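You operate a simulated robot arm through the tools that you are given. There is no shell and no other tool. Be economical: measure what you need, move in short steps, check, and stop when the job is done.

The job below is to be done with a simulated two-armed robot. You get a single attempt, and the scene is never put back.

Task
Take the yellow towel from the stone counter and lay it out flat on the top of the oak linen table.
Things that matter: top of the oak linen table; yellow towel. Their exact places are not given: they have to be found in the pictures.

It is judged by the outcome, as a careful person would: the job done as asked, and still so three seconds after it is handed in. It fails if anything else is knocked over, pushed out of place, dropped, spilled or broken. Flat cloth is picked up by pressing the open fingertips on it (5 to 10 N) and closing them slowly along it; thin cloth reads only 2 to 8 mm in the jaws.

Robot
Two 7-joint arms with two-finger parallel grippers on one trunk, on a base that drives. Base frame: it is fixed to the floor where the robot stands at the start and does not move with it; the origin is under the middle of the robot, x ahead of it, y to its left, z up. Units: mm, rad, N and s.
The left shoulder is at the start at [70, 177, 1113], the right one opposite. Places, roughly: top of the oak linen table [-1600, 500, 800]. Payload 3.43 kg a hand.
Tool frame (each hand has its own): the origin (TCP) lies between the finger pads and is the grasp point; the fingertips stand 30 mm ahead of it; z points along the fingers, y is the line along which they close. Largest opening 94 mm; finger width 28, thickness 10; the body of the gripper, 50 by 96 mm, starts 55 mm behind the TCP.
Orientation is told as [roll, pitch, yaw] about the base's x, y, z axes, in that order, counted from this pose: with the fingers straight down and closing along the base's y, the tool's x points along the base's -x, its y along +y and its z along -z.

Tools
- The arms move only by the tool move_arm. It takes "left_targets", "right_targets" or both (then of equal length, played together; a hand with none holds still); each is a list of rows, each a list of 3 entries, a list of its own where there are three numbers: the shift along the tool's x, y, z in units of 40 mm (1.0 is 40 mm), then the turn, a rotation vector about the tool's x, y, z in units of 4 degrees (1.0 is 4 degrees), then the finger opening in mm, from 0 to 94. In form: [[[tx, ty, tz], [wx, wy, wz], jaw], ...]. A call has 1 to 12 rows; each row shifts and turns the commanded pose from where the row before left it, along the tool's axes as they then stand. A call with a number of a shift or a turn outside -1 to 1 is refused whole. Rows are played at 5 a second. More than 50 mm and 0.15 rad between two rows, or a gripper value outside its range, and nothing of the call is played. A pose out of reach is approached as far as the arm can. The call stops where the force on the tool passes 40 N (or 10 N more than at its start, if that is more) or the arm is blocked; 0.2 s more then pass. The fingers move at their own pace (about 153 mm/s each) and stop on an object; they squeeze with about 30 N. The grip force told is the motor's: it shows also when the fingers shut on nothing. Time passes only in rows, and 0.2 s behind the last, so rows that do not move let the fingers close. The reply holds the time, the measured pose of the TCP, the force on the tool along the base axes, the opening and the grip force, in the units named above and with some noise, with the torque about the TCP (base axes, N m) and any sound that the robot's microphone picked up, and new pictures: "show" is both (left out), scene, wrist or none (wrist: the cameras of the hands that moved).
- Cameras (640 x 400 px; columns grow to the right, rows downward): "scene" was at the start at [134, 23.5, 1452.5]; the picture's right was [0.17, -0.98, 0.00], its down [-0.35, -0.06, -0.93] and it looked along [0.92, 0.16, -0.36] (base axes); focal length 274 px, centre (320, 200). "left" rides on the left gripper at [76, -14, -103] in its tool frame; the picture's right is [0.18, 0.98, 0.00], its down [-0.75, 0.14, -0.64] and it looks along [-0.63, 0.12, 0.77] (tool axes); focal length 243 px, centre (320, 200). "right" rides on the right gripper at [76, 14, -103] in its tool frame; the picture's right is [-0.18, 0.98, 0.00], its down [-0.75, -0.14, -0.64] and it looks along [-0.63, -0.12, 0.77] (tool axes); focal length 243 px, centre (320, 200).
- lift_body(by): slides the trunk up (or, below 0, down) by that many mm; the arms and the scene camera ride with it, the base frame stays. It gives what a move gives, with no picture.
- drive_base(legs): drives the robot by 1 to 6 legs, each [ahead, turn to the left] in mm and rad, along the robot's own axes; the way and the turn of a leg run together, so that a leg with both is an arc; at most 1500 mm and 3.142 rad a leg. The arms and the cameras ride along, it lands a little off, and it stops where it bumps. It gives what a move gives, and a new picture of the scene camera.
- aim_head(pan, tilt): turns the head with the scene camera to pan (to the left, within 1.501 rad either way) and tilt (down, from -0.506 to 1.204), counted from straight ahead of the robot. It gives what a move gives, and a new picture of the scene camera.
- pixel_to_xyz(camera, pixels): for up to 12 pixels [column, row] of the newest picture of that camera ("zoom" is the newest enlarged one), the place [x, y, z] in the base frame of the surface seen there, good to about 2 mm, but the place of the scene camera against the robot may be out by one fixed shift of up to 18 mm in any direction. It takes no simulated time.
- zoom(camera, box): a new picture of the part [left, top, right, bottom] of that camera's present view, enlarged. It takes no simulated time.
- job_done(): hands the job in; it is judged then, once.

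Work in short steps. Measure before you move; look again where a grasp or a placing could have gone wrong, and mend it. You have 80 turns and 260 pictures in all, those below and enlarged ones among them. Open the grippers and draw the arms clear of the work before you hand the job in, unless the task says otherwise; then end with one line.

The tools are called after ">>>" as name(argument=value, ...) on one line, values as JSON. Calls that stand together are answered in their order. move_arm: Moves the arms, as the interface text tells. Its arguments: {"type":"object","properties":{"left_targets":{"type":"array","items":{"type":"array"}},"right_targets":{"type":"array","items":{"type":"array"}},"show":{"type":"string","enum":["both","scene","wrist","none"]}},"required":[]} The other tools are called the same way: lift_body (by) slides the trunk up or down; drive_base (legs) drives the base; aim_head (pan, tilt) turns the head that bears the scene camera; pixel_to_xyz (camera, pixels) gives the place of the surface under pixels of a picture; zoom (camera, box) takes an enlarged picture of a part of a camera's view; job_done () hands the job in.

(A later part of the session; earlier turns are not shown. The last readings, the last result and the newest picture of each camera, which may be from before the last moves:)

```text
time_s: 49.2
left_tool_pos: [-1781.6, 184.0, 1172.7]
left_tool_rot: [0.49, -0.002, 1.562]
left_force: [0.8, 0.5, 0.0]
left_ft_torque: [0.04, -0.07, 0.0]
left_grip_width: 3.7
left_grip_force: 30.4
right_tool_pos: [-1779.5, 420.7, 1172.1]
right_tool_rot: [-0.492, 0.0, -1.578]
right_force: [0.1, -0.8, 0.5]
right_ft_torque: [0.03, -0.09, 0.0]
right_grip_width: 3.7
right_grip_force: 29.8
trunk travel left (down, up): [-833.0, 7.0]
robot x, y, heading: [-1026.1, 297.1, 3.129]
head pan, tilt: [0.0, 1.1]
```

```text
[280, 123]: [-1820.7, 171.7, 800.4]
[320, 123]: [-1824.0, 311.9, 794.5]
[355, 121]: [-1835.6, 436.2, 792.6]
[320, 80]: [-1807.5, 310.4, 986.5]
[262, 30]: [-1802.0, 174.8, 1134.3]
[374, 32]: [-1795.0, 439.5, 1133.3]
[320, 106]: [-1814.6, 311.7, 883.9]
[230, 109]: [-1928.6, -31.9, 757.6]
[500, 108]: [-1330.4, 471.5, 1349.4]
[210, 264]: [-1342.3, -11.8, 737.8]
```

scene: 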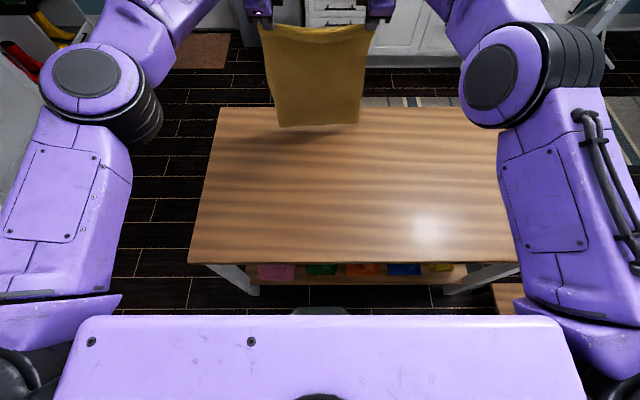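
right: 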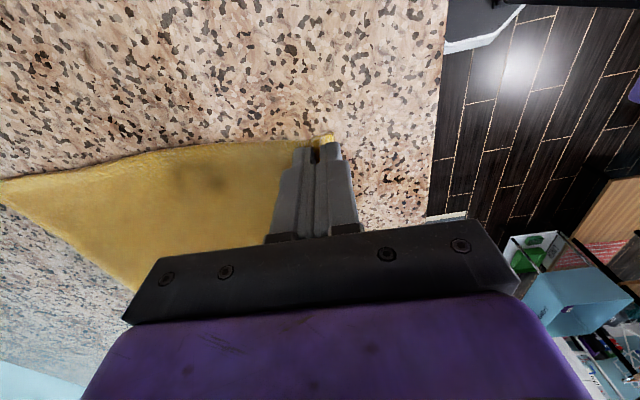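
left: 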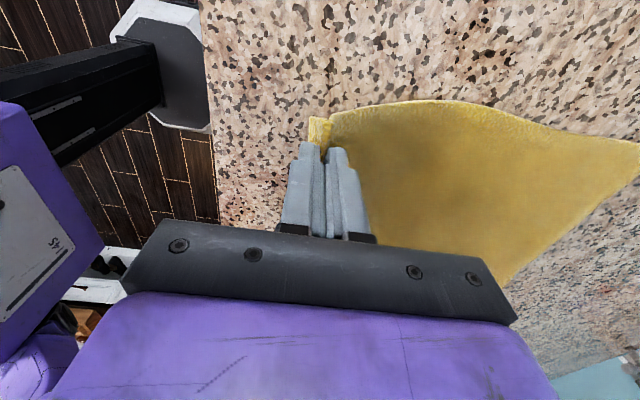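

Free edge is at x≈-1828, z≈795, square to the table. I lower 40 mm to touch, then start moving back and down together so the cloth lays from its far edge.

>>> move_arm(left_targets=[[[0, -0.235, 0.44], [0, 0, 0], 0], [[0, -0.235, 0.44], [0, 0, 0], 0], [[0, 0, 0], [0, 0, 0], 0], [[0, -0.575, 0.176], [0, 0, 0], 0], [[0, -0.575, 0.176], [0, 0, 0], 0], [[0, -0.575, 0.176], [0, 0, 0], 0], [[0, -0.575, 0.176], [0, 0, 0], 0]], right_targets=[[[0, 0.235, 0.44], [0, 0, 0], 0], [[0, 0.235, 0.44], [0, 0, 0], 0], [[0, 0, 0], [0, 0, 0], 0], [[0, 0.575, 0.176], [0, 0, 0], 0], [[0, 0.575, 0.176], [0, 0, 0], 0], [[0, 0.575, 0.176], [0, 0, 0], 0], [[0, 0.575, 0.176], [0, 0, 0], 0]], show="scene")

```text
time_s: 50.8
left_tool_pos: [-1713.1, 183.7, 1064.1]
left_tool_rot: [0.491, -0.002, 1.563]
left_force: [-0.6, 0.5, 0.4]
left_ft_torque: [0.01, -0.07, -0.01]
left_grip_width: 3.4
left_grip_force: 30.4
right_tool_pos: [-1713.2, 420.1, 1064.2]
right_tool_rot: [-0.494, 0.0, -1.578]
right_force: [0.1, 0.1, -0.1]
right_ft_torque: [0.01, -0.03, 0.0]
right_grip_width: 3.3
right_grip_force: 30.4
trunk travel left (down, up): [-833.0, 7.0]
robot x, y, heading: [-1024.7, 299.2, 3.132]
head pan, tilt: [0.0, 1.1]
```

scene: 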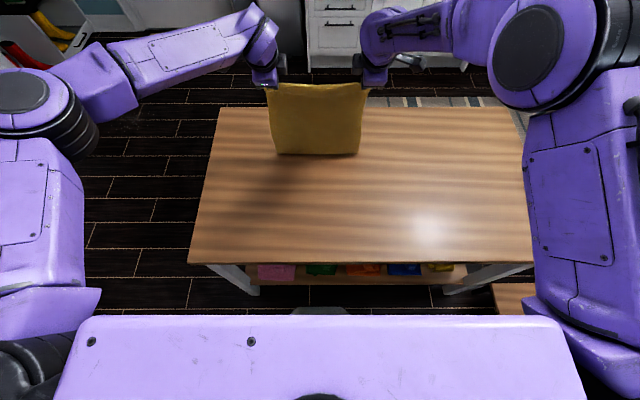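

Tracking well; both hands are level. I check where the cloth meets the table before continuing.

>>> pixel_to_xyz(camera="scene", pixels=[[280, 151], [318, 152], [355, 151], [318, 130], [318, 158]])

>>> zoom(camera="scene", box=[220, 60, 420, 185])

```text
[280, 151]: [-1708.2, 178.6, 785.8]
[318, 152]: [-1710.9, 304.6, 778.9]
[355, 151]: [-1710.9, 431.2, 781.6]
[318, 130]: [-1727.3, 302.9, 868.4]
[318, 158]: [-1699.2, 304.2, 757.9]
```

```text
3.20 times, centred on (320, 122) of scene
```

zoom: 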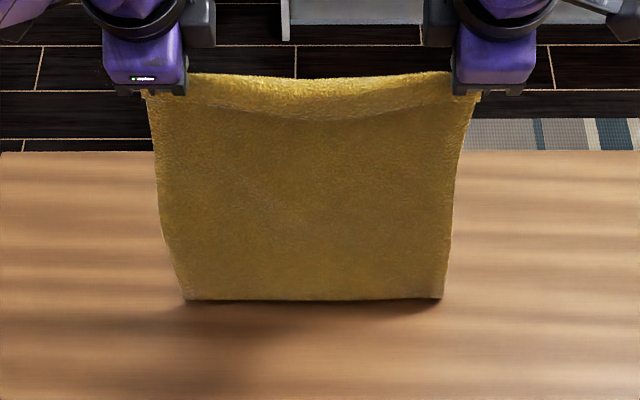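

Touchdown line is at x≈-1711 with a clean bend, the laid part behind it. I continue back and down.

>>> move_arm(left_targets=[[[0, -0.575, 0.176], [0, 0, 0], 0], [[0, -0.575, 0.176], [0, 0, 0], 0], [[0, -0.575, 0.176], [0, 0, 0], 0], [[0, -0.575, 0.176], [0, 0, 0], 0], [[0, -0.575, 0.176], [0, 0, 0], 0], [[0, -0.575, 0.176], [0, 0, 0], 0], [[0, -0.575, 0.176], [0, 0, 0], 0], [[0, -0.575, 0.176], [0, 0, 0], 0]], right_targets=[[[0, 0.575, 0.176], [0, 0, 0], 0], [[0, 0.575, 0.176], [0, 0, 0], 0], [[0, 0.575, 0.176], [0, 0, 0], 0], [[0, 0.575, 0.176], [0, 0, 0], 0], [[0, 0.575, 0.176], [0, 0, 0], 0], [[0, 0.575, 0.176], [0, 0, 0], 0], [[0, 0.575, 0.176], [0, 0, 0], 0], [[0, 0.575, 0.176], [0, 0, 0], 0]], show="scene")

```text
time_s: 52.6
left_tool_pos: [-1578.6, 183.1, 928.0]
left_tool_rot: [0.489, -0.002, 1.563]
left_force: [0.0, -0.1, 0.0]
left_ft_torque: [0.0, -0.08, 0.06]
left_grip_width: 3.6
left_grip_force: 29.9
right_tool_pos: [-1585.2, 419.8, 935.4]
right_tool_rot: [-0.49, -0.022, -1.587]
right_force: [0.1, 0.3, -0.7]
right_ft_torque: [0.03, -0.06, 0.0]
right_grip_width: 3.5
right_grip_force: 29.7
right hand out of reach, approached as far as the arm can: row 8
trunk travel left (down, up): [-833.0, 7.0]
robot x, y, heading: [-1022.8, 296.6, 3.133]
head pan, tilt: [0.0, 1.1]
```

scene: 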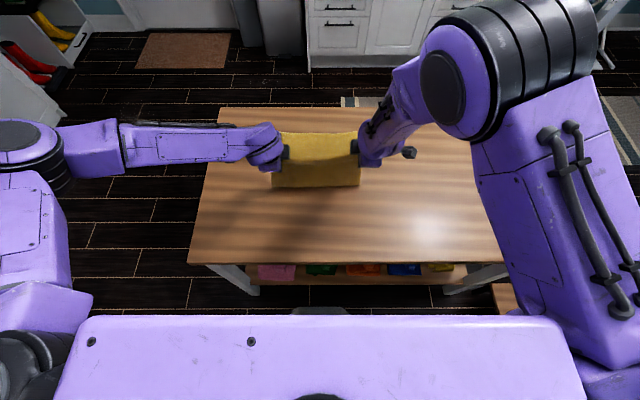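

The right arm nears a joint limit while reaching down, so I now use the trunk for lowering: 50 mm down, then hands back.

>>> lift_body(by=-50)

>>> move_arm(left_targets=[[[0, -0.331, -0.176], [0, 0, 0], 0], [[0, -0.331, -0.176], [0, 0, 0], 0], [[0, -0.331, -0.176], [0, 0, 0], 0], [[0, 0, 0], [0, 0, 0], 0]], right_targets=[[[0, 0.331, -0.176], [0, 0, 0], 0], [[0, 0.331, -0.176], [0, 0, 0], 0], [[0, 0.331, -0.176], [0, 0, 0], 0], [[0, 0, 0], [0, 0, 0], 0]], show="scene")

```text
time_s: 53.5
left_tool_pos: [-1577.6, 181.6, 878.2]
left_tool_rot: [0.491, -0.001, 1.562]
left_force: [0.7, 0.1, 0.2]
left_ft_torque: [0.02, -0.07, 0.01]
left_grip_width: 3.4
left_grip_force: 30.1
right_tool_pos: [-1584.5, 422.1, 884.1]
right_tool_rot: [-0.489, -0.015, -1.587]
right_force: [-0.3, -0.3, 0.2]
right_ft_torque: [0.02, -0.04, 0.02]
right_grip_width: 3.3
right_grip_force: 30.1
trunk travel left (down, up): [-783.0, 57.0]
robot x, y, heading: [-1024.6, 297.9, 3.135]
head pan, tilt: [0.0, 1.1]
```

```text
time_s: 54.5
left_tool_pos: [-1535.1, 182.5, 876.9]
left_tool_rot: [0.488, 0.0, 1.562]
left_force: [-0.3, 0.8, -0.8]
left_ft_torque: [0.06, -0.03, -0.05]
left_grip_width: 3.5
left_grip_force: 30.0
right_tool_pos: [-1535.8, 426.0, 878.5]
right_tool_rot: [-0.472, -0.024, -1.602]
right_force: [1.5, -1.1, 0.6]
right_ft_torque: [-0.06, -0.02, 0.04]
right_grip_width: 3.5
right_grip_force: 30.6
trunk travel left (down, up): [-783.0, 57.0]
robot x, y, heading: [-1027.2, 299.4, 3.134]
head pan, tilt: [0.0, 1.1]
```

scene: 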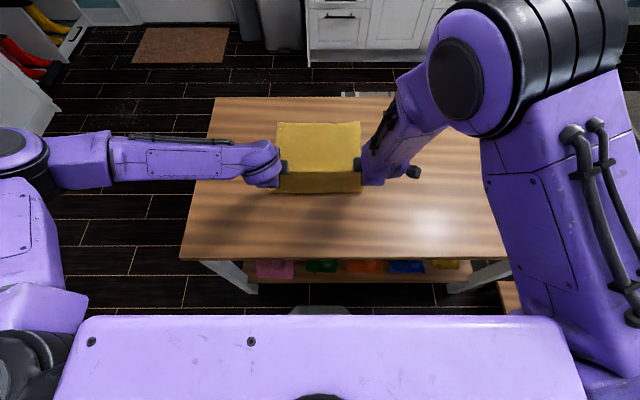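

The laid part shows behind the hands, flat. I continue: trunk down 45, then the base itself backs 45 mm (spares the right arm's limit).

>>> lift_body(by=-45)

>>> drive_base(legs=[[-45, 0]])

>>> lift_body(by=-25)

>>> drive_base(legs=[[-30, 0]])

```text
time_s: 55.4
left_tool_pos: [-1534.3, 180.7, 833.4]
left_tool_rot: [0.492, -0.001, 1.562]
left_force: [-0.2, -0.5, 0.1]
left_ft_torque: [0.0, -0.08, 0.0]
left_grip_width: 3.4
left_grip_force: 30.2
right_tool_pos: [-1537.6, 422.4, 836.0]
right_tool_rot: [-0.478, -0.028, -1.598]
right_force: [0.5, -0.1, 0.7]
right_ft_torque: [0.03, -0.05, 0.03]
right_grip_width: 3.4
right_grip_force: 30.1
trunk travel left (down, up): [-738.0, 102.0]
robot x, y, heading: [-1022.2, 297.1, 3.132]
head pan, tilt: [0.0, 1.1]
```

```text
time_s: 56.3
left_tool_pos: [-1490.6, 180.8, 832.0]
left_tool_rot: [0.489, 0.001, 1.562]
left_force: [-1.2, -0.6, 0.0]
left_ft_torque: [-0.02, -0.08, 0.03]
left_grip_width: 3.3
left_grip_force: 29.8
right_tool_pos: [-1496.4, 420.9, 837.4]
right_tool_rot: [-0.482, -0.03, -1.599]
right_force: [0.4, 0.0, 0.0]
right_ft_torque: [0.02, -0.04, 0.04]
right_grip_width: 3.6
right_grip_force: 29.8
trunk travel left (down, up): [-738.0, 102.0]
robot x, y, heading: [-982.6, 299.0, 3.134]
head pan, tilt: [0.0, 1.1]
```

scene: 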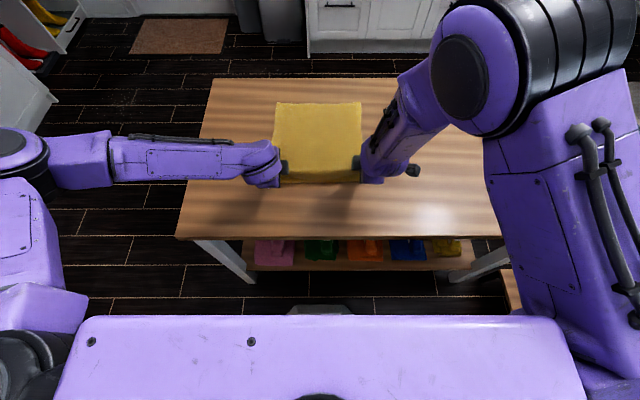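

```text
time_s: 57.0
left_tool_pos: [-1488.7, 181.8, 807.9]
left_tool_rot: [0.492, 0.0, 1.563]
left_force: [0.3, 0.7, 0.2]
left_ft_torque: [0.01, -0.05, 0.01]
left_grip_width: 3.5
left_grip_force: 29.7
right_tool_pos: [-1495.3, 422.3, 814.6]
right_tool_rot: [-0.482, -0.034, -1.604]
right_force: [0.8, -0.1, -0.3]
right_ft_torque: [0.0, -0.04, 0.03]
right_grip_width: 3.1
right_grip_force: 30.4
trunk travel left (down, up): [-713.0, 127.0]
robot x, y, heading: [-978.5, 299.9, 3.138]
head pan, tilt: [0.0, 1.1]
```

```text
time_s: 57.8
left_tool_pos: [-1462.2, 181.1, 806.2]
left_tool_rot: [0.487, 0.0, 1.561]
left_force: [1.1, 0.5, 0.4]
left_ft_torque: [0.02, -0.07, -0.01]
left_grip_width: 3.5
left_grip_force: 29.7
right_tool_pos: [-1467.9, 421.8, 812.7]
right_tool_rot: [-0.479, -0.036, -1.605]
right_force: [0.6, -0.9, -0.1]
right_ft_torque: [0.01, -0.08, 0.04]
right_grip_width: 3.4
right_grip_force: 30.5
trunk travel left (down, up): [-713.0, 127.0]
robot x, y, heading: [-950.1, 297.0, 3.135]
head pan, tilt: [0.0, 1.1]
```

scene: 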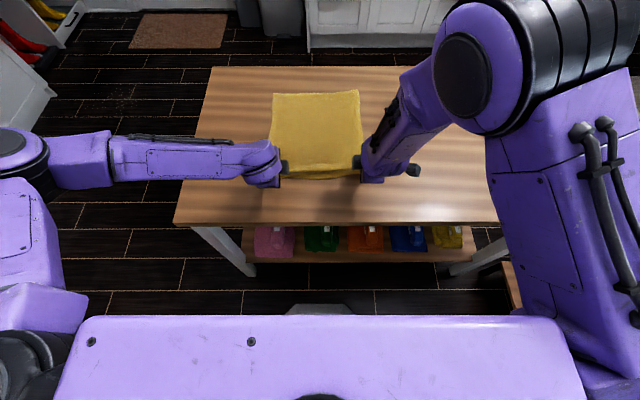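

Almost down (tips ~15–20 mm above table). I check the towel's extents.

>>> pixel_to_xyz(camera="scene", pixels=[[275, 94], [357, 92], [320, 120], [320, 150], [320, 168], [320, 176], [282, 176], [358, 174], [320, 190], [320, 222]])

>>> zoom(camera="scene", box=[220, 75, 420, 200])

```text
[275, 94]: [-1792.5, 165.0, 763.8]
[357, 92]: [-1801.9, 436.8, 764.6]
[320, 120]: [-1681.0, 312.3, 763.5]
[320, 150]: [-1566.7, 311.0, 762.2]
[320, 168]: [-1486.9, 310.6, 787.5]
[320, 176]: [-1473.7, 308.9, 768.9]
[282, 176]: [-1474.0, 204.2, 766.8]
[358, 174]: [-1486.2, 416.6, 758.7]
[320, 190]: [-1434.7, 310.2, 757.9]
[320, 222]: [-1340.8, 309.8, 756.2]
```

```text
3.20 times, centred on (320, 138) of scene
```

zoom: 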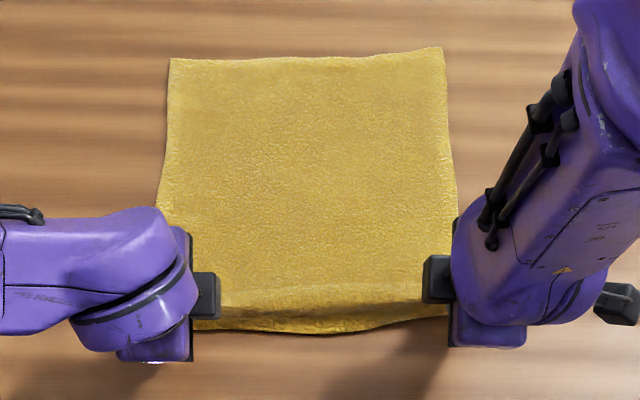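

Far edge lies straight at x≈-1797; there's ~35 mm of slack as a bulge at the near side. I back 35 mm to draw it out, then lower 14 mm.

>>> drive_base(legs=[[-35, 0]])

>>> lift_body(by=-12)

>>> move_arm(right_targets=[[[0, 0.07, 0.13], [0, 0, 0], 0], [[0, 0, 0], [0, 0, 0], 0]], show="both")

```text
time_s: 58.7
left_tool_pos: [-1426.9, 180.5, 807.1]
left_tool_rot: [0.487, 0.0, 1.561]
left_force: [-0.8, 0.2, -0.1]
left_ft_torque: [0.05, -0.08, 0.0]
left_grip_width: 3.4
left_grip_force: 29.7
right_tool_pos: [-1432.7, 422.0, 813.1]
right_tool_rot: [-0.48, -0.039, -1.605]
right_force: [0.0, 0.1, 0.5]
right_ft_torque: [-0.02, -0.11, 0.04]
right_grip_width: 3.3
right_grip_force: 29.8
trunk travel left (down, up): [-713.0, 127.0]
robot x, y, heading: [-911.2, 298.8, 3.132]
head pan, tilt: [0.0, 1.1]
```

scene: 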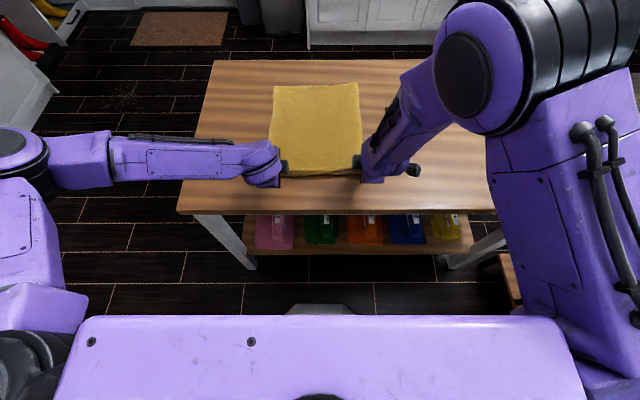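

```text
time_s: 59.3
left_tool_pos: [-1425.7, 181.2, 796.6]
left_tool_rot: [0.491, 0.001, 1.561]
left_force: [0.1, 1.7, 1.8]
left_ft_torque: [0.02, -0.07, 0.02]
left_grip_width: 3.4
left_grip_force: 30.0
right_tool_pos: [-1431.2, 421.9, 803.2]
right_tool_rot: [-0.482, -0.04, -1.608]
right_force: [0.3, -0.6, 0.8]
right_ft_torque: [0.0, -0.06, 0.04]
right_grip_width: 3.4
right_grip_force: 29.9
trunk travel left (down, up): [-701.0, 139.0]
robot x, y, heading: [-917.7, 298.6, 3.135]
head pan, tilt: [0.0, 1.1]
```

```text
time_s: 59.9
left_tool_pos: [-1425.2, 181.5, 794.3]
left_tool_rot: [0.49, 0.0, 1.563]
left_force: [0.0, -0.1, 0.3]
left_ft_torque: [0.03, -0.08, 0.01]
left_grip_width: 3.6
left_grip_force: 29.6
right_tool_pos: [-1430.6, 423.1, 796.7]
right_tool_rot: [-0.481, -0.042, -1.608]
right_force: [-0.1, -1.2, -0.5]
right_ft_torque: [-0.04, -0.06, 0.08]
right_grip_width: 3.1
right_grip_force: 30.1
trunk travel left (down, up): [-701.0, 139.0]
robot x, y, heading: [-916.1, 299.5, 3.133]
head pan, tilt: [0.0, 1.1]
```

scene: 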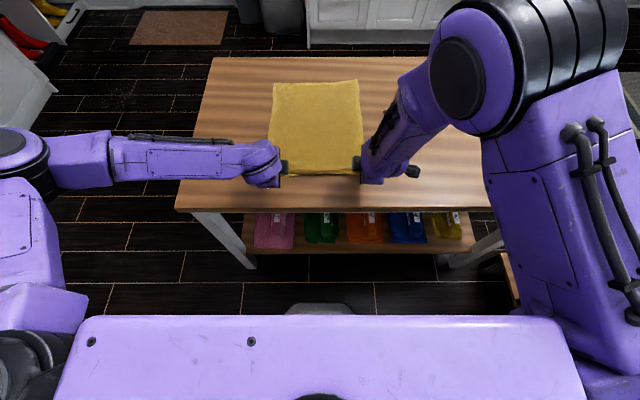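
right: 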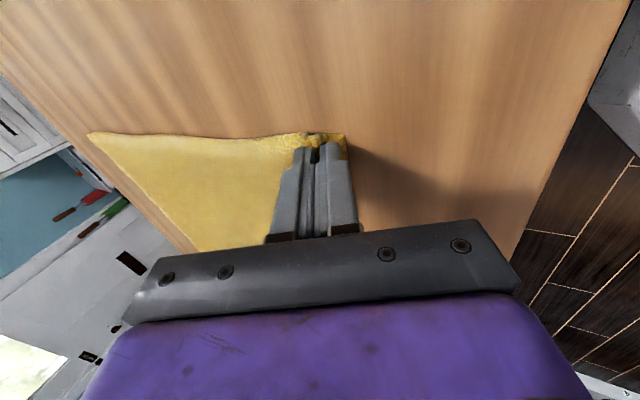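

Cloth is laid nearly to its near edge and the tips are a few mm above the oak. I open slightly, with a small rise since the tilted near fingers swing downward on opening.

>>> move_arm(left_targets=[[[0, 0, -0.05], [0, 0, 0], 10], [[0, 0, -0.05], [0, 0, 0], 18], [[0, 0, -0.05], [0, 0, 0], 26], [[0, 0, 0], [0, 0, 0], 26], [[0, 0, 0], [0, 0, 0], 26]], right_targets=[[[0, 0, -0.03], [0, 0, 0], 10], [[0, 0, -0.03], [0, 0, 0], 18], [[0, 0, -0.03], [0, 0, 0], 26], [[0, 0, 0], [0, 0, 0], 26], [[0, 0, 0], [0, 0, 0], 26]], show="wrist")

```text
time_s: 61.1
left_tool_pos: [-1420.5, 181.8, 801.1]
left_tool_rot: [0.489, 0.0, 1.562]
left_force: [-0.9, -0.4, 1.6]
left_ft_torque: [-0.04, 0.01, -0.01]
left_grip_width: 25.9
left_grip_force: 0.0
right_tool_pos: [-1429.1, 426.0, 798.8]
right_tool_rot: [-0.479, -0.047, -1.618]
right_force: [-0.9, 2.8, 9.0]
right_ft_torque: [0.12, -0.01, 0.02]
right_grip_width: 23.0
right_grip_force: 0.0
trunk travel left (down, up): [-701.0, 139.0]
robot x, y, heading: [-913.9, 295.1, 3.135]
head pan, tilt: [0.0, 1.1]
```

right: 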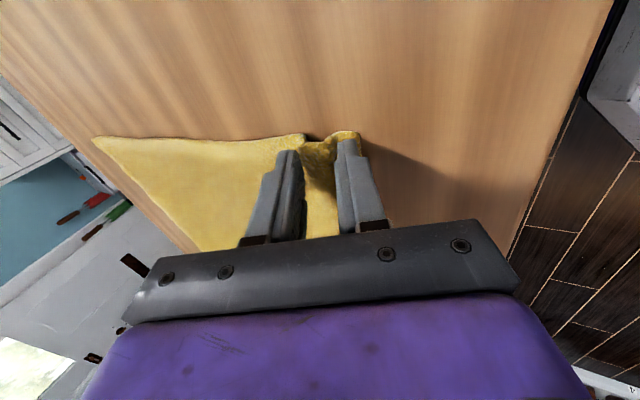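
left: 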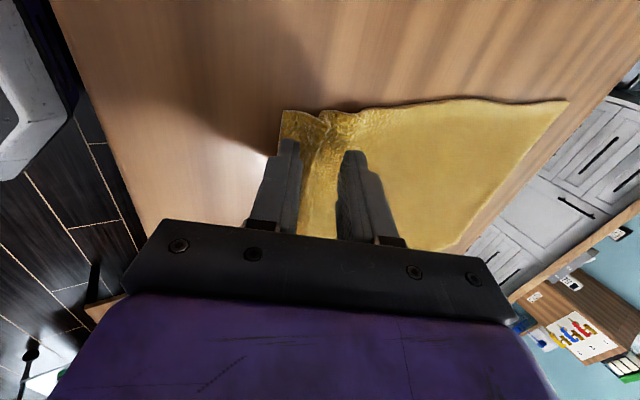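

The jaws have opened with the lips of cloth free. I raise the trunk straight up and look.

>>> lift_body(by=80)

>>> zoom(camera="scene", box=[180, 60, 480, 247])

>>> zoom(camera="right", box=[0, 0, 640, 400])

>>> zoom(camera="left", box=[0, 0, 640, 400])

```text
time_s: 62.3
left_tool_pos: [-1422.5, 181.4, 881.9]
left_tool_rot: [0.49, 0.0, 1.562]
left_force: [-0.4, 0.4, 0.8]
left_ft_torque: [0.0, 0.0, 0.02]
left_grip_width: 26.1
left_grip_force: 0.1
right_tool_pos: [-1430.2, 423.7, 879.1]
right_tool_rot: [-0.479, -0.051, -1.619]
right_force: [-0.4, -0.4, 0.0]
right_ft_torque: [-0.01, 0.02, -0.01]
right_grip_width: 26.2
right_grip_force: 0.0
trunk travel left (down, up): [-781.0, 59.0]
robot x, y, heading: [-914.5, 295.4, 3.135]
head pan, tilt: [0.0, 1.1]
```

```text
2.13 times, centred on (330, 154) of scene
```

zoom: 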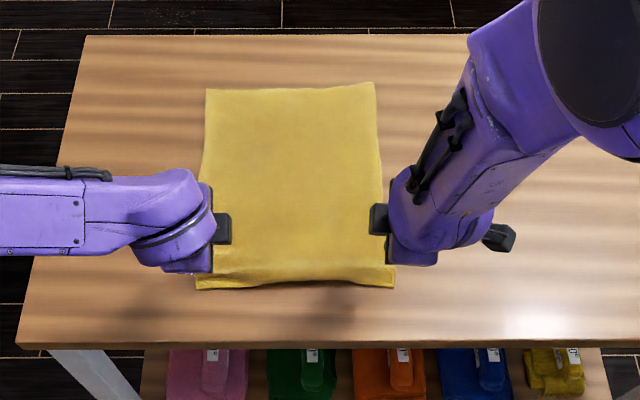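

```text
1.00 times, centred on (320, 200) of right
```

zoom: 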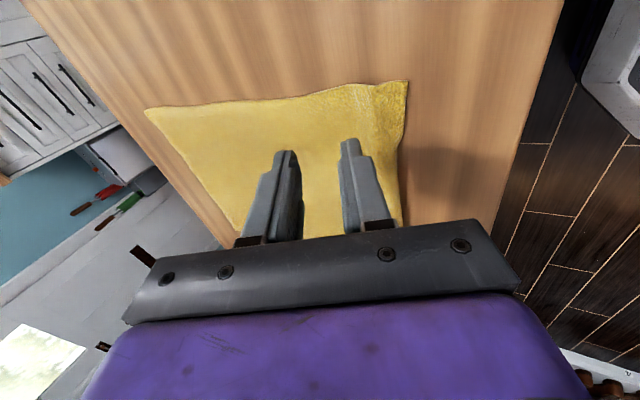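

```text
1.00 times, centred on (320, 200) of left
```

zoom: 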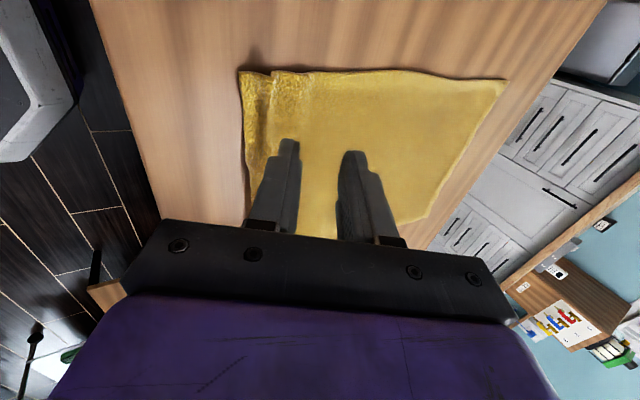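

Towel is released and flat, with a slight ridge along the near edge. I raise a bit more and back off to inspect it clearly.

>>> lift_body(by=55)

>>> drive_base(legs=[[-300, 0]])

>>> aim_head(pan=0, tilt=0.75)

```text
time_s: 63.2
left_tool_pos: [-1423.3, 180.6, 936.2]
left_tool_rot: [0.492, -0.001, 1.563]
left_force: [-0.2, -0.6, 0.0]
left_ft_torque: [-0.03, -0.01, -0.02]
left_grip_width: 25.8
left_grip_force: 0.1
right_tool_pos: [-1432.0, 423.6, 935.7]
right_tool_rot: [-0.479, -0.051, -1.619]
right_force: [0.2, 0.7, 0.1]
right_ft_torque: [-0.02, -0.01, -0.04]
right_grip_width: 26.0
right_grip_force: 0.1
trunk travel left (down, up): [-836.0, 4.0]
robot x, y, heading: [-919.0, 296.6, 3.133]
head pan, tilt: [0.0, 1.1]
```

```text
time_s: 65.3
left_tool_pos: [-1122.8, 178.1, 935.0]
left_tool_rot: [0.488, -0.001, 1.561]
left_force: [-0.2, 0.7, -0.2]
left_ft_torque: [-0.03, 0.01, -0.01]
left_grip_width: 26.2
left_grip_force: 0.1
right_tool_pos: [-1132.2, 422.6, 935.2]
right_tool_rot: [-0.481, -0.051, -1.62]
right_force: [0.3, 0.5, -0.1]
right_ft_torque: [-0.02, -0.01, -0.02]
right_grip_width: 26.2
right_grip_force: 0.0
trunk travel left (down, up): [-836.0, 4.0]
robot x, y, heading: [-620.0, 295.6, 3.134]
head pan, tilt: [0.0, 1.1]
```

scene: 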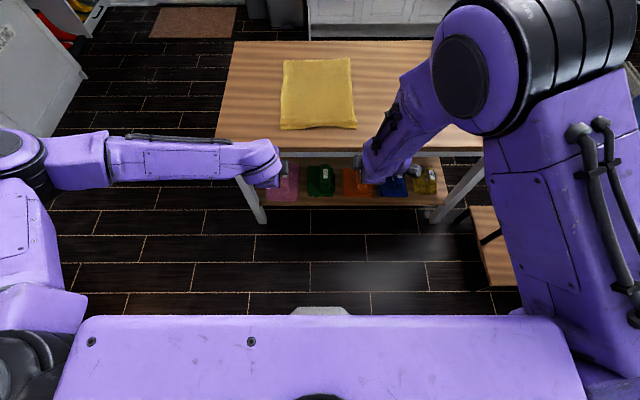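

```text
time_s: 66.1
left_tool_pos: [-1123.2, 179.5, 935.7]
left_tool_rot: [0.489, -0.001, 1.561]
left_force: [1.8, -0.6, -0.1]
left_ft_torque: [0.01, 0.0, 0.03]
left_grip_width: 25.8
left_grip_force: 0.0
right_tool_pos: [-1131.6, 422.4, 935.8]
right_tool_rot: [-0.478, -0.051, -1.624]
right_force: [0.2, -0.7, 0.0]
right_ft_torque: [0.0, 0.05, 0.03]
right_grip_width: 26.0
right_grip_force: 0.1
trunk travel left (down, up): [-836.0, 4.0]
robot x, y, heading: [-615.3, 290.0, 3.133]
head pan, tilt: [0.0, 0.75]
```

scene: 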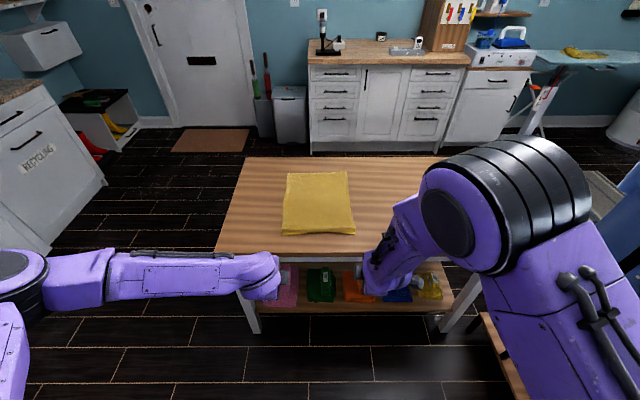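

>>> zoom(camera="scene", box=[260, 155, 380, 250])

>>> pixel_to_xyz(camera="scene", pixels=[[289, 174], [347, 173], [284, 232], [353, 232], [320, 234], [320, 229], [320, 224], [320, 219], [320, 214], [320, 205], [320, 190], [320, 238]])

```text
4.21 times, centred on (320, 202) of scene
```

zoom: 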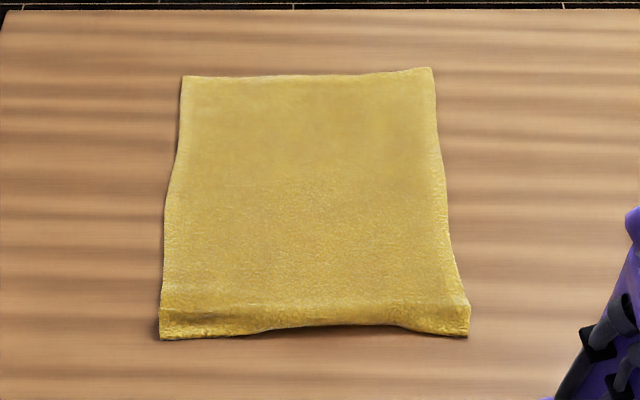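

```text
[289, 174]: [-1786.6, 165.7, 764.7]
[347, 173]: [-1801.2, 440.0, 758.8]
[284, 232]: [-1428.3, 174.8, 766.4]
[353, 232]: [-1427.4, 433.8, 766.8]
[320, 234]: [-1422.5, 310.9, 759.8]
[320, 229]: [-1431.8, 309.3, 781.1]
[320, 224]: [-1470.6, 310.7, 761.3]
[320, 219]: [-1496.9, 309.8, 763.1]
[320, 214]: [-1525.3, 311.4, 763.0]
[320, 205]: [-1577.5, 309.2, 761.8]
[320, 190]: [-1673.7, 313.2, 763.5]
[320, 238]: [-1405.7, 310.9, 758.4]
```

The main sheet is flat (z≈762), but a ~20 mm ridge runs along the near edge (x≈-1432). I'll flatten it by pressing with open fingertips; first I untilt and yaw the hands back to normal here in free space.

>>> move_arm(left_targets=[[[0, 0, 0], [1, 0, 0], 26], [[0, 0, 0], [1, 0, 0], 26], [[0, 0, 0], [1, 0, 0], 26], [[0, 0, 0], [1, 0, 0], 26], [[0, 0, 0], [1, 0, 0], 26], [[0, 0, 0], [1, 0, 0], 26], [[0, 0, 0], [1, 0, 0], 26]], right_targets=[[[0, 0, 0], [-1, 0, 0], 26], [[0, 0, 0], [-1, 0, 0], 26], [[0, 0, 0], [-1, 0, 0], 26], [[0, 0, 0], [-1, 0, 0], 26], [[0, 0, 0], [-1, 0, 0], 26], [[0, 0, 0], [-1, 0, 0], 26], [[0, 0, 0], [-1, 0, 0], 26]], show="none")

>>> move_arm(left_targets=[[[0, 0, 0], [0, 0, -1], 26], [[0, 0, 0], [0, 0, -1], 26], [[0, 0, 0], [0, 0, -1], 26], [[0, 0, 0], [0, 0, -1], 26], [[0, 0, 0], [0, 0, -1], 26], [[0, 0, 0], [0, 0, -1], 26], [[0, 0, 0], [0, 0, -1], 26], [[0, 0, 0], [0, 0, -1], 26], [[0, 0, 0], [0, 0, -1], 26], [[0, 0, 0], [0, 0, -1], 26], [[0, 0, 0], [0, 0, -1], 26]], right_targets=[[[0, 0, 0], [0, 0, 1], 26], [[0, 0, 0], [0, 0, 1], 26], [[0, 0, 0], [0, 0, 1], 26], [[0, 0, 0], [0, 0, 1], 26], [[0, 0, 0], [0, 0, 1], 26], [[0, 0, 0], [0, 0, 1], 26], [[0, 0, 0], [0, 0, 1], 26], [[0, 0, 0], [0, 0, 1], 26], [[0, 0, 0], [0, 0, 1], 26], [[0, 0, 0], [0, 0, 1], 26], [[0, 0, 0], [0, 0, 1], 26]], show="none")

>>> move_arm(left_targets=[[[0, 0, 0], [0, 0, -1], 50], [[0, 0, 0], [0, 0, -1], 94], [[0, 0, 0], [0, 0, -1], 94], [[0, 0, 0], [0, 0, -1], 94], [[0, 0, 0], [0, 0, -1], 94], [[0, 0, 0], [0, 0, -1], 94], [[0, 0, 0], [0, 0, -1], 94], [[0, 0, 0], [0, 0, -1], 94], [[0, 0, 0], [0, 0, -1], 94], [[0, 0, 0], [0, 0, -1], 94], [[0, 0, 0], [0, 0, -1], 94], [[0, 0, 0], [0, 0, -0.5], 94]], right_targets=[[[0, 0, 0], [0, 0, 1], 50], [[0, 0, 0], [0, 0, 1], 94], [[0, 0, 0], [0, 0, 1], 94], [[0, 0, 0], [0, 0, 1], 94], [[0, 0, 0], [0, 0, 1], 94], [[0, 0, 0], [0, 0, 1], 94], [[0, 0, 0], [0, 0, 1], 94], [[0, 0, 0], [0, 0, 1], 94], [[0, 0, 0], [0, 0, 1], 94], [[0, 0, 0], [0, 0, 1], 94], [[0, 0, 0], [0, 0, 1], 94], [[0, 0, 0], [0, 0, 0.5], 94]], show="both")

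```text
time_s: 67.7
left_tool_pos: [-1124.6, 179.4, 936.3]
left_tool_rot: [0.001, 0.002, 1.563]
left_force: [0.1, -0.1, 0.2]
left_ft_torque: [0.0, -0.02, -0.01]
left_grip_width: 25.8
left_grip_force: 0.2
right_tool_pos: [-1130.9, 423.7, 936.2]
right_tool_rot: [0.01, -0.051, -1.618]
right_force: [-0.9, 0.2, -0.8]
right_ft_torque: [0.03, -0.01, 0.02]
right_grip_width: 26.2
right_grip_force: 0.0
trunk travel left (down, up): [-836.0, 4.0]
robot x, y, heading: [-617.0, 292.3, 3.136]
head pan, tilt: [0.0, 0.75]
```

```text
time_s: 70.1
left_tool_pos: [-1123.4, 178.8, 937.0]
left_tool_rot: [0.002, -0.002, 2.332]
left_force: [-0.5, 0.6, 0.0]
left_ft_torque: [0.02, 0.0, 0.01]
left_grip_width: 25.9
left_grip_force: 0.0
right_tool_pos: [-1132.0, 422.3, 935.5]
right_tool_rot: [0.039, -0.033, -2.39]
right_force: [0.2, 0.9, 0.2]
right_ft_torque: [0.02, 0.02, -0.01]
right_grip_width: 26.1
right_grip_force: 0.0
trunk travel left (down, up): [-836.0, 4.0]
robot x, y, heading: [-614.8, 293.4, 3.129]
head pan, tilt: [0.0, 0.75]
```

```text
time_s: 72.7
left_tool_pos: [-1123.0, 177.9, 936.3]
left_tool_rot: [0.001, -0.002, 3.133]
left_force: [0.1, -0.6, 0.0]
left_ft_torque: [-0.02, 0.01, 0.03]
left_grip_width: 94.2
left_grip_force: 0.0
right_tool_pos: [-1132.4, 422.5, 935.9]
right_tool_rot: [0.05, 0.008, 3.091]
right_force: [-0.4, 0.2, 0.2]
right_ft_torque: [0.0, 0.0, -0.01]
right_grip_width: 94.0
right_grip_force: 0.0
trunk travel left (down, up): [-836.0, 4.0]
robot x, y, heading: [-617.2, 294.2, 3.134]
head pan, tilt: [0.0, 0.75]
```

scene: 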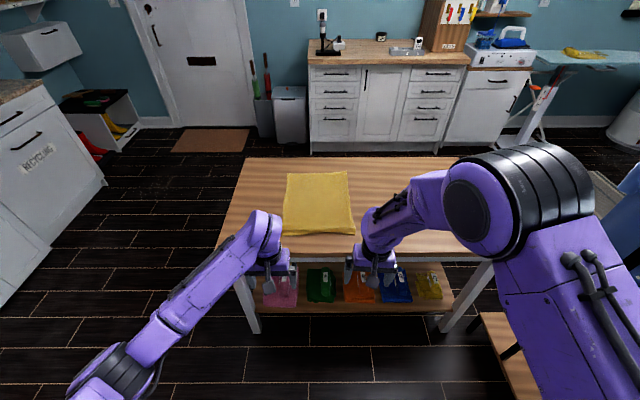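
right: 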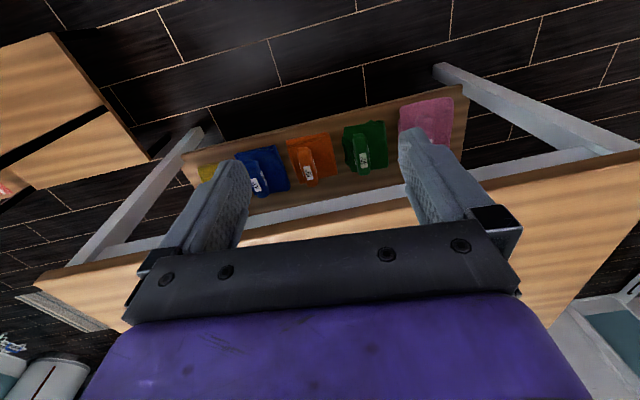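
left: 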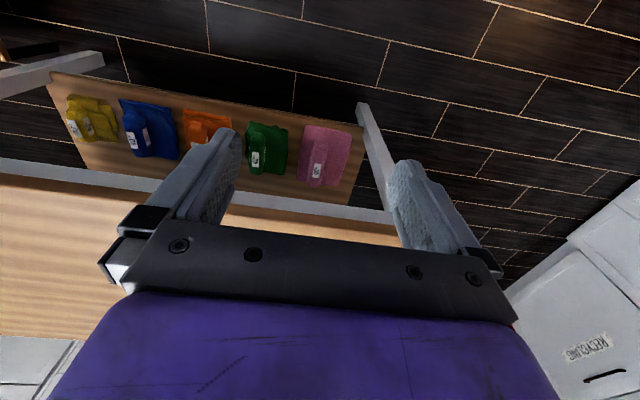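

Hands are back to normal yaw. I set them side by side (y 225 and 385, so four fingertips span the edge), correct the right's small tilt, then drive 315 mm forward over the ridge.

>>> move_arm(left_targets=[[[0, -0.6, 0], [0, 0, 0], 94], [[0, -0.58, 0], [0, 0, 0], 94], [[0, 0, 0], [0, 0, 0], 94]], right_targets=[[[0.22, 0.46, 0], [-0.72, 0, -0.6], 94], [[0, 0.46, 0], [0, 0, 0], 94], [[0, 0, 0], [0, 0, 0], 94]], show="none")

>>> drive_base(legs=[[315, 0]])

>>> zoom(camera="left", box=[0, 0, 640, 400])

```text
time_s: 73.5
left_tool_pos: [-1122.8, 225.4, 937.3]
left_tool_rot: [0.0, -0.003, 3.132]
left_force: [-0.2, 0.2, -0.8]
left_ft_torque: [0.0, -0.04, 0.01]
left_grip_width: 93.6
left_grip_force: 0.1
right_tool_pos: [-1122.6, 383.4, 938.1]
right_tool_rot: [0.099, 0.005, 3.135]
right_force: [0.1, -0.5, -0.9]
right_ft_torque: [-0.03, 0.02, -0.01]
right_grip_width: 94.3
right_grip_force: 0.1
trunk travel left (down, up): [-836.0, 4.0]
robot x, y, heading: [-612.3, 295.7, 3.134]
head pan, tilt: [0.0, 0.75]
```

```text
time_s: 75.6
left_tool_pos: [-1436.1, 229.2, 936.7]
left_tool_rot: [-0.001, -0.003, 3.133]
left_force: [-0.7, -0.5, 0.7]
left_ft_torque: [0.0, -0.02, -0.01]
left_grip_width: 93.9
left_grip_force: 0.1
right_tool_pos: [-1436.4, 387.2, 939.4]
right_tool_rot: [0.101, 0.003, 3.133]
right_force: [0.3, -0.5, 0.1]
right_ft_torque: [0.0, -0.01, 0.0]
right_grip_width: 94.0
right_grip_force: 0.0
trunk travel left (down, up): [-836.0, 4.0]
robot x, y, heading: [-931.4, 294.4, 3.134]
head pan, tilt: [0.0, 0.75]
```

scene: 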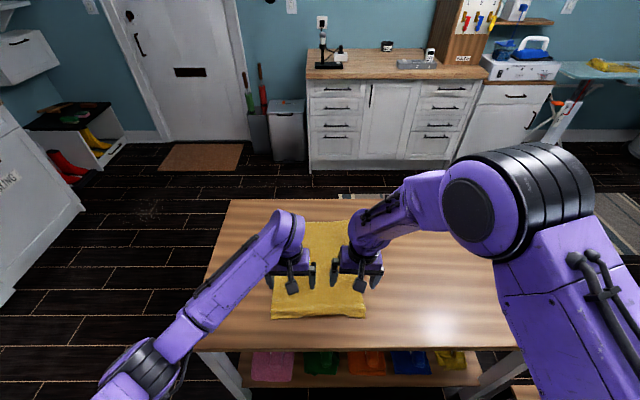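

```text
1.00 times, centred on (320, 200) of left
```

zoom: 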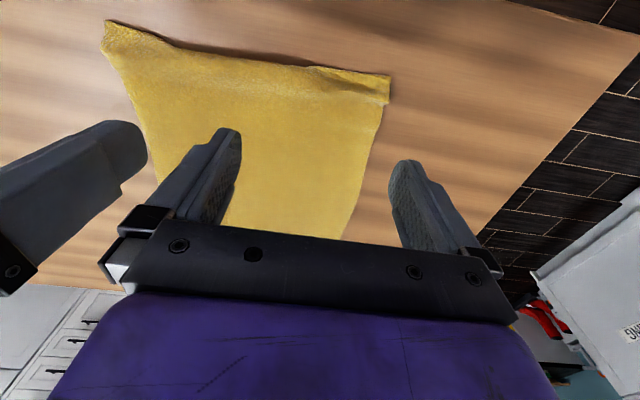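

The right tilt correction went the wrong sense (0.10 rad); I reverse it. Fingers stand above the ridge; then the trunk lowers 112 mm to just above it.

>>> move_arm(left_targets=[[[0, 0.05, 0], [0, 0, 0], 94], [[0, 0.05, 0], [0, 0, 0], 94], [[0, 0, 0], [0, 0, 0], 94]], right_targets=[[[0, 0.05, 0.05], [0.72, 0, 0], 94], [[0, 0, 0], [0.72, 0, 0], 94], [[0, 0, 0], [0, 0, 0], 94]], show="none")

>>> lift_body(by=-112)

>>> aim_head(pan=0, tilt=1.0)

```text
time_s: 76.4
left_tool_pos: [-1438.4, 225.5, 936.8]
left_tool_rot: [0.0, -0.001, 3.131]
left_force: [-0.4, -0.5, -0.6]
left_ft_torque: [-0.03, 0.0, 0.0]
left_grip_width: 94.1
left_grip_force: 0.2
right_tool_pos: [-1438.1, 385.7, 935.8]
right_tool_rot: [-0.001, 0.004, 3.133]
right_force: [0.0, -0.6, -0.3]
right_ft_torque: [-0.02, 0.01, -0.01]
right_grip_width: 94.1
right_grip_force: 0.1
trunk travel left (down, up): [-836.0, 4.0]
robot x, y, heading: [-927.3, 297.5, 3.132]
head pan, tilt: [0.0, 0.75]
```

```text
time_s: 77.8
left_tool_pos: [-1437.2, 224.8, 825.4]
left_tool_rot: [0.001, -0.003, 3.134]
left_force: [0.0, -0.6, -0.6]
left_ft_torque: [0.01, -0.02, -0.02]
left_grip_width: 94.0
left_grip_force: 0.0
right_tool_pos: [-1437.3, 384.7, 825.7]
right_tool_rot: [0.0, 0.006, 3.134]
right_force: [0.0, -1.0, -0.3]
right_ft_torque: [0.0, -0.01, 0.03]
right_grip_width: 94.2
right_grip_force: 0.0
trunk travel left (down, up): [-724.0, 116.0]
robot x, y, heading: [-929.5, 299.2, 3.134]
head pan, tilt: [0.0, 0.75]
```

```text
time_s: 78.6
left_tool_pos: [-1438.3, 224.5, 825.2]
left_tool_rot: [0.001, -0.001, 3.132]
left_force: [0.7, -0.4, -0.5]
left_ft_torque: [0.0, 0.01, 0.02]
left_grip_width: 93.9
left_grip_force: 0.1
right_tool_pos: [-1438.1, 386.8, 825.2]
right_tool_rot: [0.0, 0.007, 3.134]
right_force: [-0.1, 0.8, 0.6]
right_ft_torque: [0.04, 0.02, 0.0]
right_grip_width: 94.1
right_grip_force: 0.0
trunk travel left (down, up): [-724.0, 116.0]
robot x, y, heading: [-928.7, 299.6, 3.128]
head pan, tilt: [0.0, 1.0]
```

scene: 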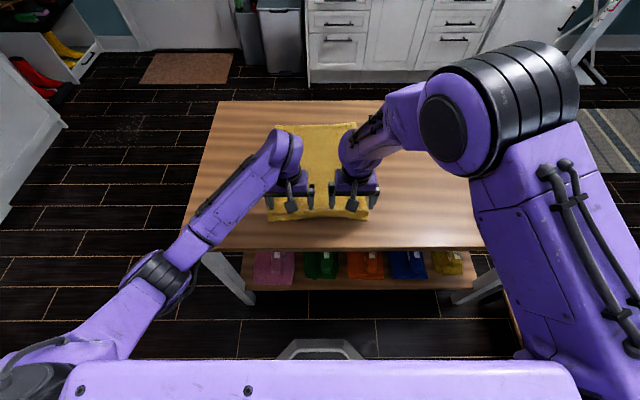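

Tips are at z≈795, over the ridge. I press down 31 mm while easing 12 mm toward the robot to push the slack outward.

>>> move_arm(left_targets=[[[0.05, 0, 0.13], [0, 0, 0], 94], [[0.05, 0, 0.13], [0, 0, 0], 94], [[0.05, 0, 0.13], [0, 0, 0], 94], [[0.05, 0, 0.13], [0, 0, 0], 94], [[0.05, 0, 0.13], [0, 0, 0], 94], [[0.05, 0, 0.13], [0, 0, 0], 94]], right_targets=[[[0.05, 0, 0.13], [0, 0, 0], 94], [[0.05, 0, 0.13], [0, 0, 0], 94], [[0.05, 0, 0.13], [0, 0, 0], 94], [[0.05, 0, 0.13], [0, 0, 0], 94], [[0.05, 0, 0.13], [0, 0, 0], 94], [[0.05, 0, 0.13], [0, 0, 0], 94]], show="wrist")

```text
time_s: 80.0
left_tool_pos: [-1425.5, 224.8, 794.6]
left_tool_rot: [-0.001, -0.005, 3.134]
left_force: [-1.6, 0.1, 5.5]
left_ft_torque: [0.27, 0.02, 0.11]
left_grip_width: 93.6
left_grip_force: 0.1
right_tool_pos: [-1426.3, 384.8, 796.7]
right_tool_rot: [0.002, 0.001, 3.13]
right_force: [-1.8, -0.2, 7.2]
right_ft_torque: [-0.4, 0.07, -0.12]
right_grip_width: 93.6
right_grip_force: 0.2
trunk travel left (down, up): [-724.0, 116.0]
robot x, y, heading: [-928.7, 299.3, 3.132]
head pan, tilt: [0.0, 1.0]
```

right: 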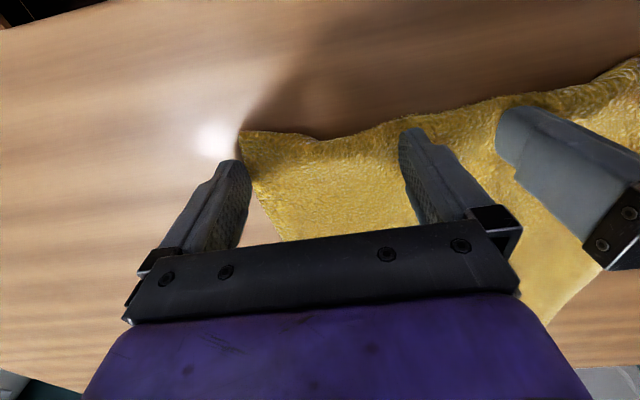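
left: 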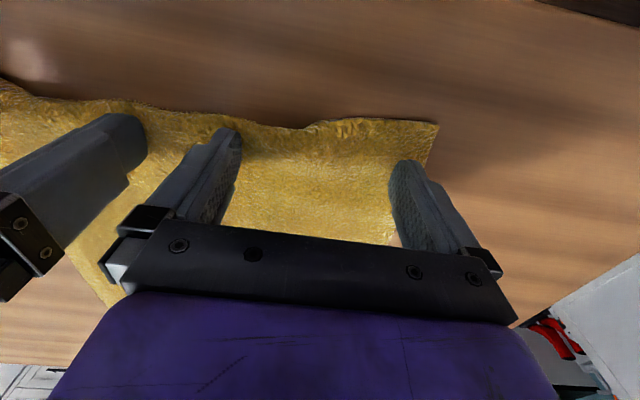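

Contact 5–7 N; the edge has moved outward in front of the fingers. I drag ~20 mm toward the robot under that light pressure, then lift.

>>> move_arm(left_targets=[[[0.12, 0, 0], [0, 0, 0], 94], [[0.12, 0, 0], [0, 0, 0], 94], [[0.12, 0, 0], [0, 0, 0], 94], [[0.12, 0, 0], [0, 0, 0], 94], [[0, 0, -0.5], [0, 0, 0], 94], [[0, 0, -1], [0, 0, 0], 94], [[0, 0, -1], [0, 0, 0], 94]], right_targets=[[[0.12, 0, 0], [0, 0, 0], 94], [[0.12, 0, 0], [0, 0, 0], 94], [[0.12, 0, 0], [0, 0, 0], 94], [[0.12, 0, 0], [0, 0, 0], 94], [[0, 0, -0.5], [0, 0, 0], 94], [[0, 0, -1], [0, 0, 0], 94], [[0, 0, -1], [0, 0, 0], 94]], show="both")

```text
time_s: 81.6
left_tool_pos: [-1404.5, 225.5, 893.0]
left_tool_rot: [-0.001, -0.001, 3.133]
left_force: [0.2, 0.4, 0.1]
left_ft_torque: [0.0, 0.05, 0.02]
left_grip_width: 94.1
left_grip_force: 0.1
right_tool_pos: [-1406.4, 384.3, 894.6]
right_tool_rot: [-0.002, 0.004, 3.132]
right_force: [0.6, 0.3, -0.2]
right_ft_torque: [0.03, 0.0, 0.0]
right_grip_width: 94.0
right_grip_force: 0.1
trunk travel left (down, up): [-724.0, 116.0]
robot x, y, heading: [-928.2, 296.1, 3.132]
head pan, tilt: [0.0, 1.0]
```

scene: 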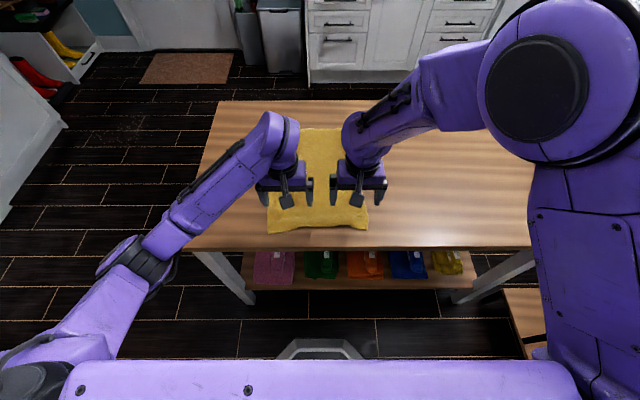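
right: 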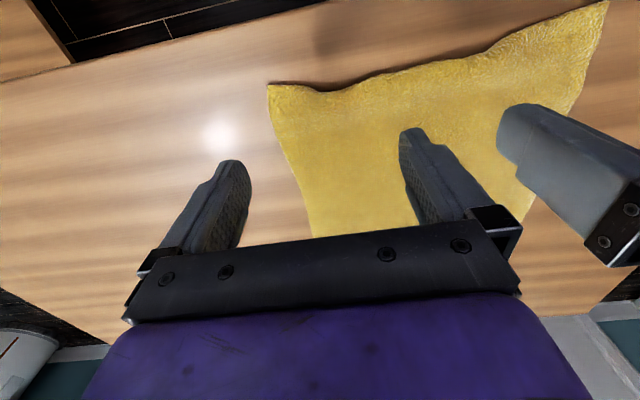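
left: 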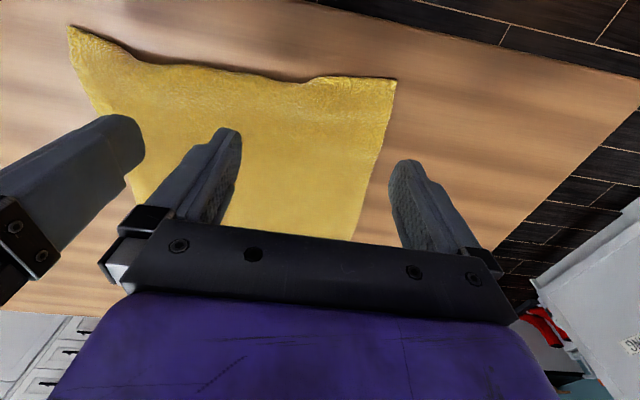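

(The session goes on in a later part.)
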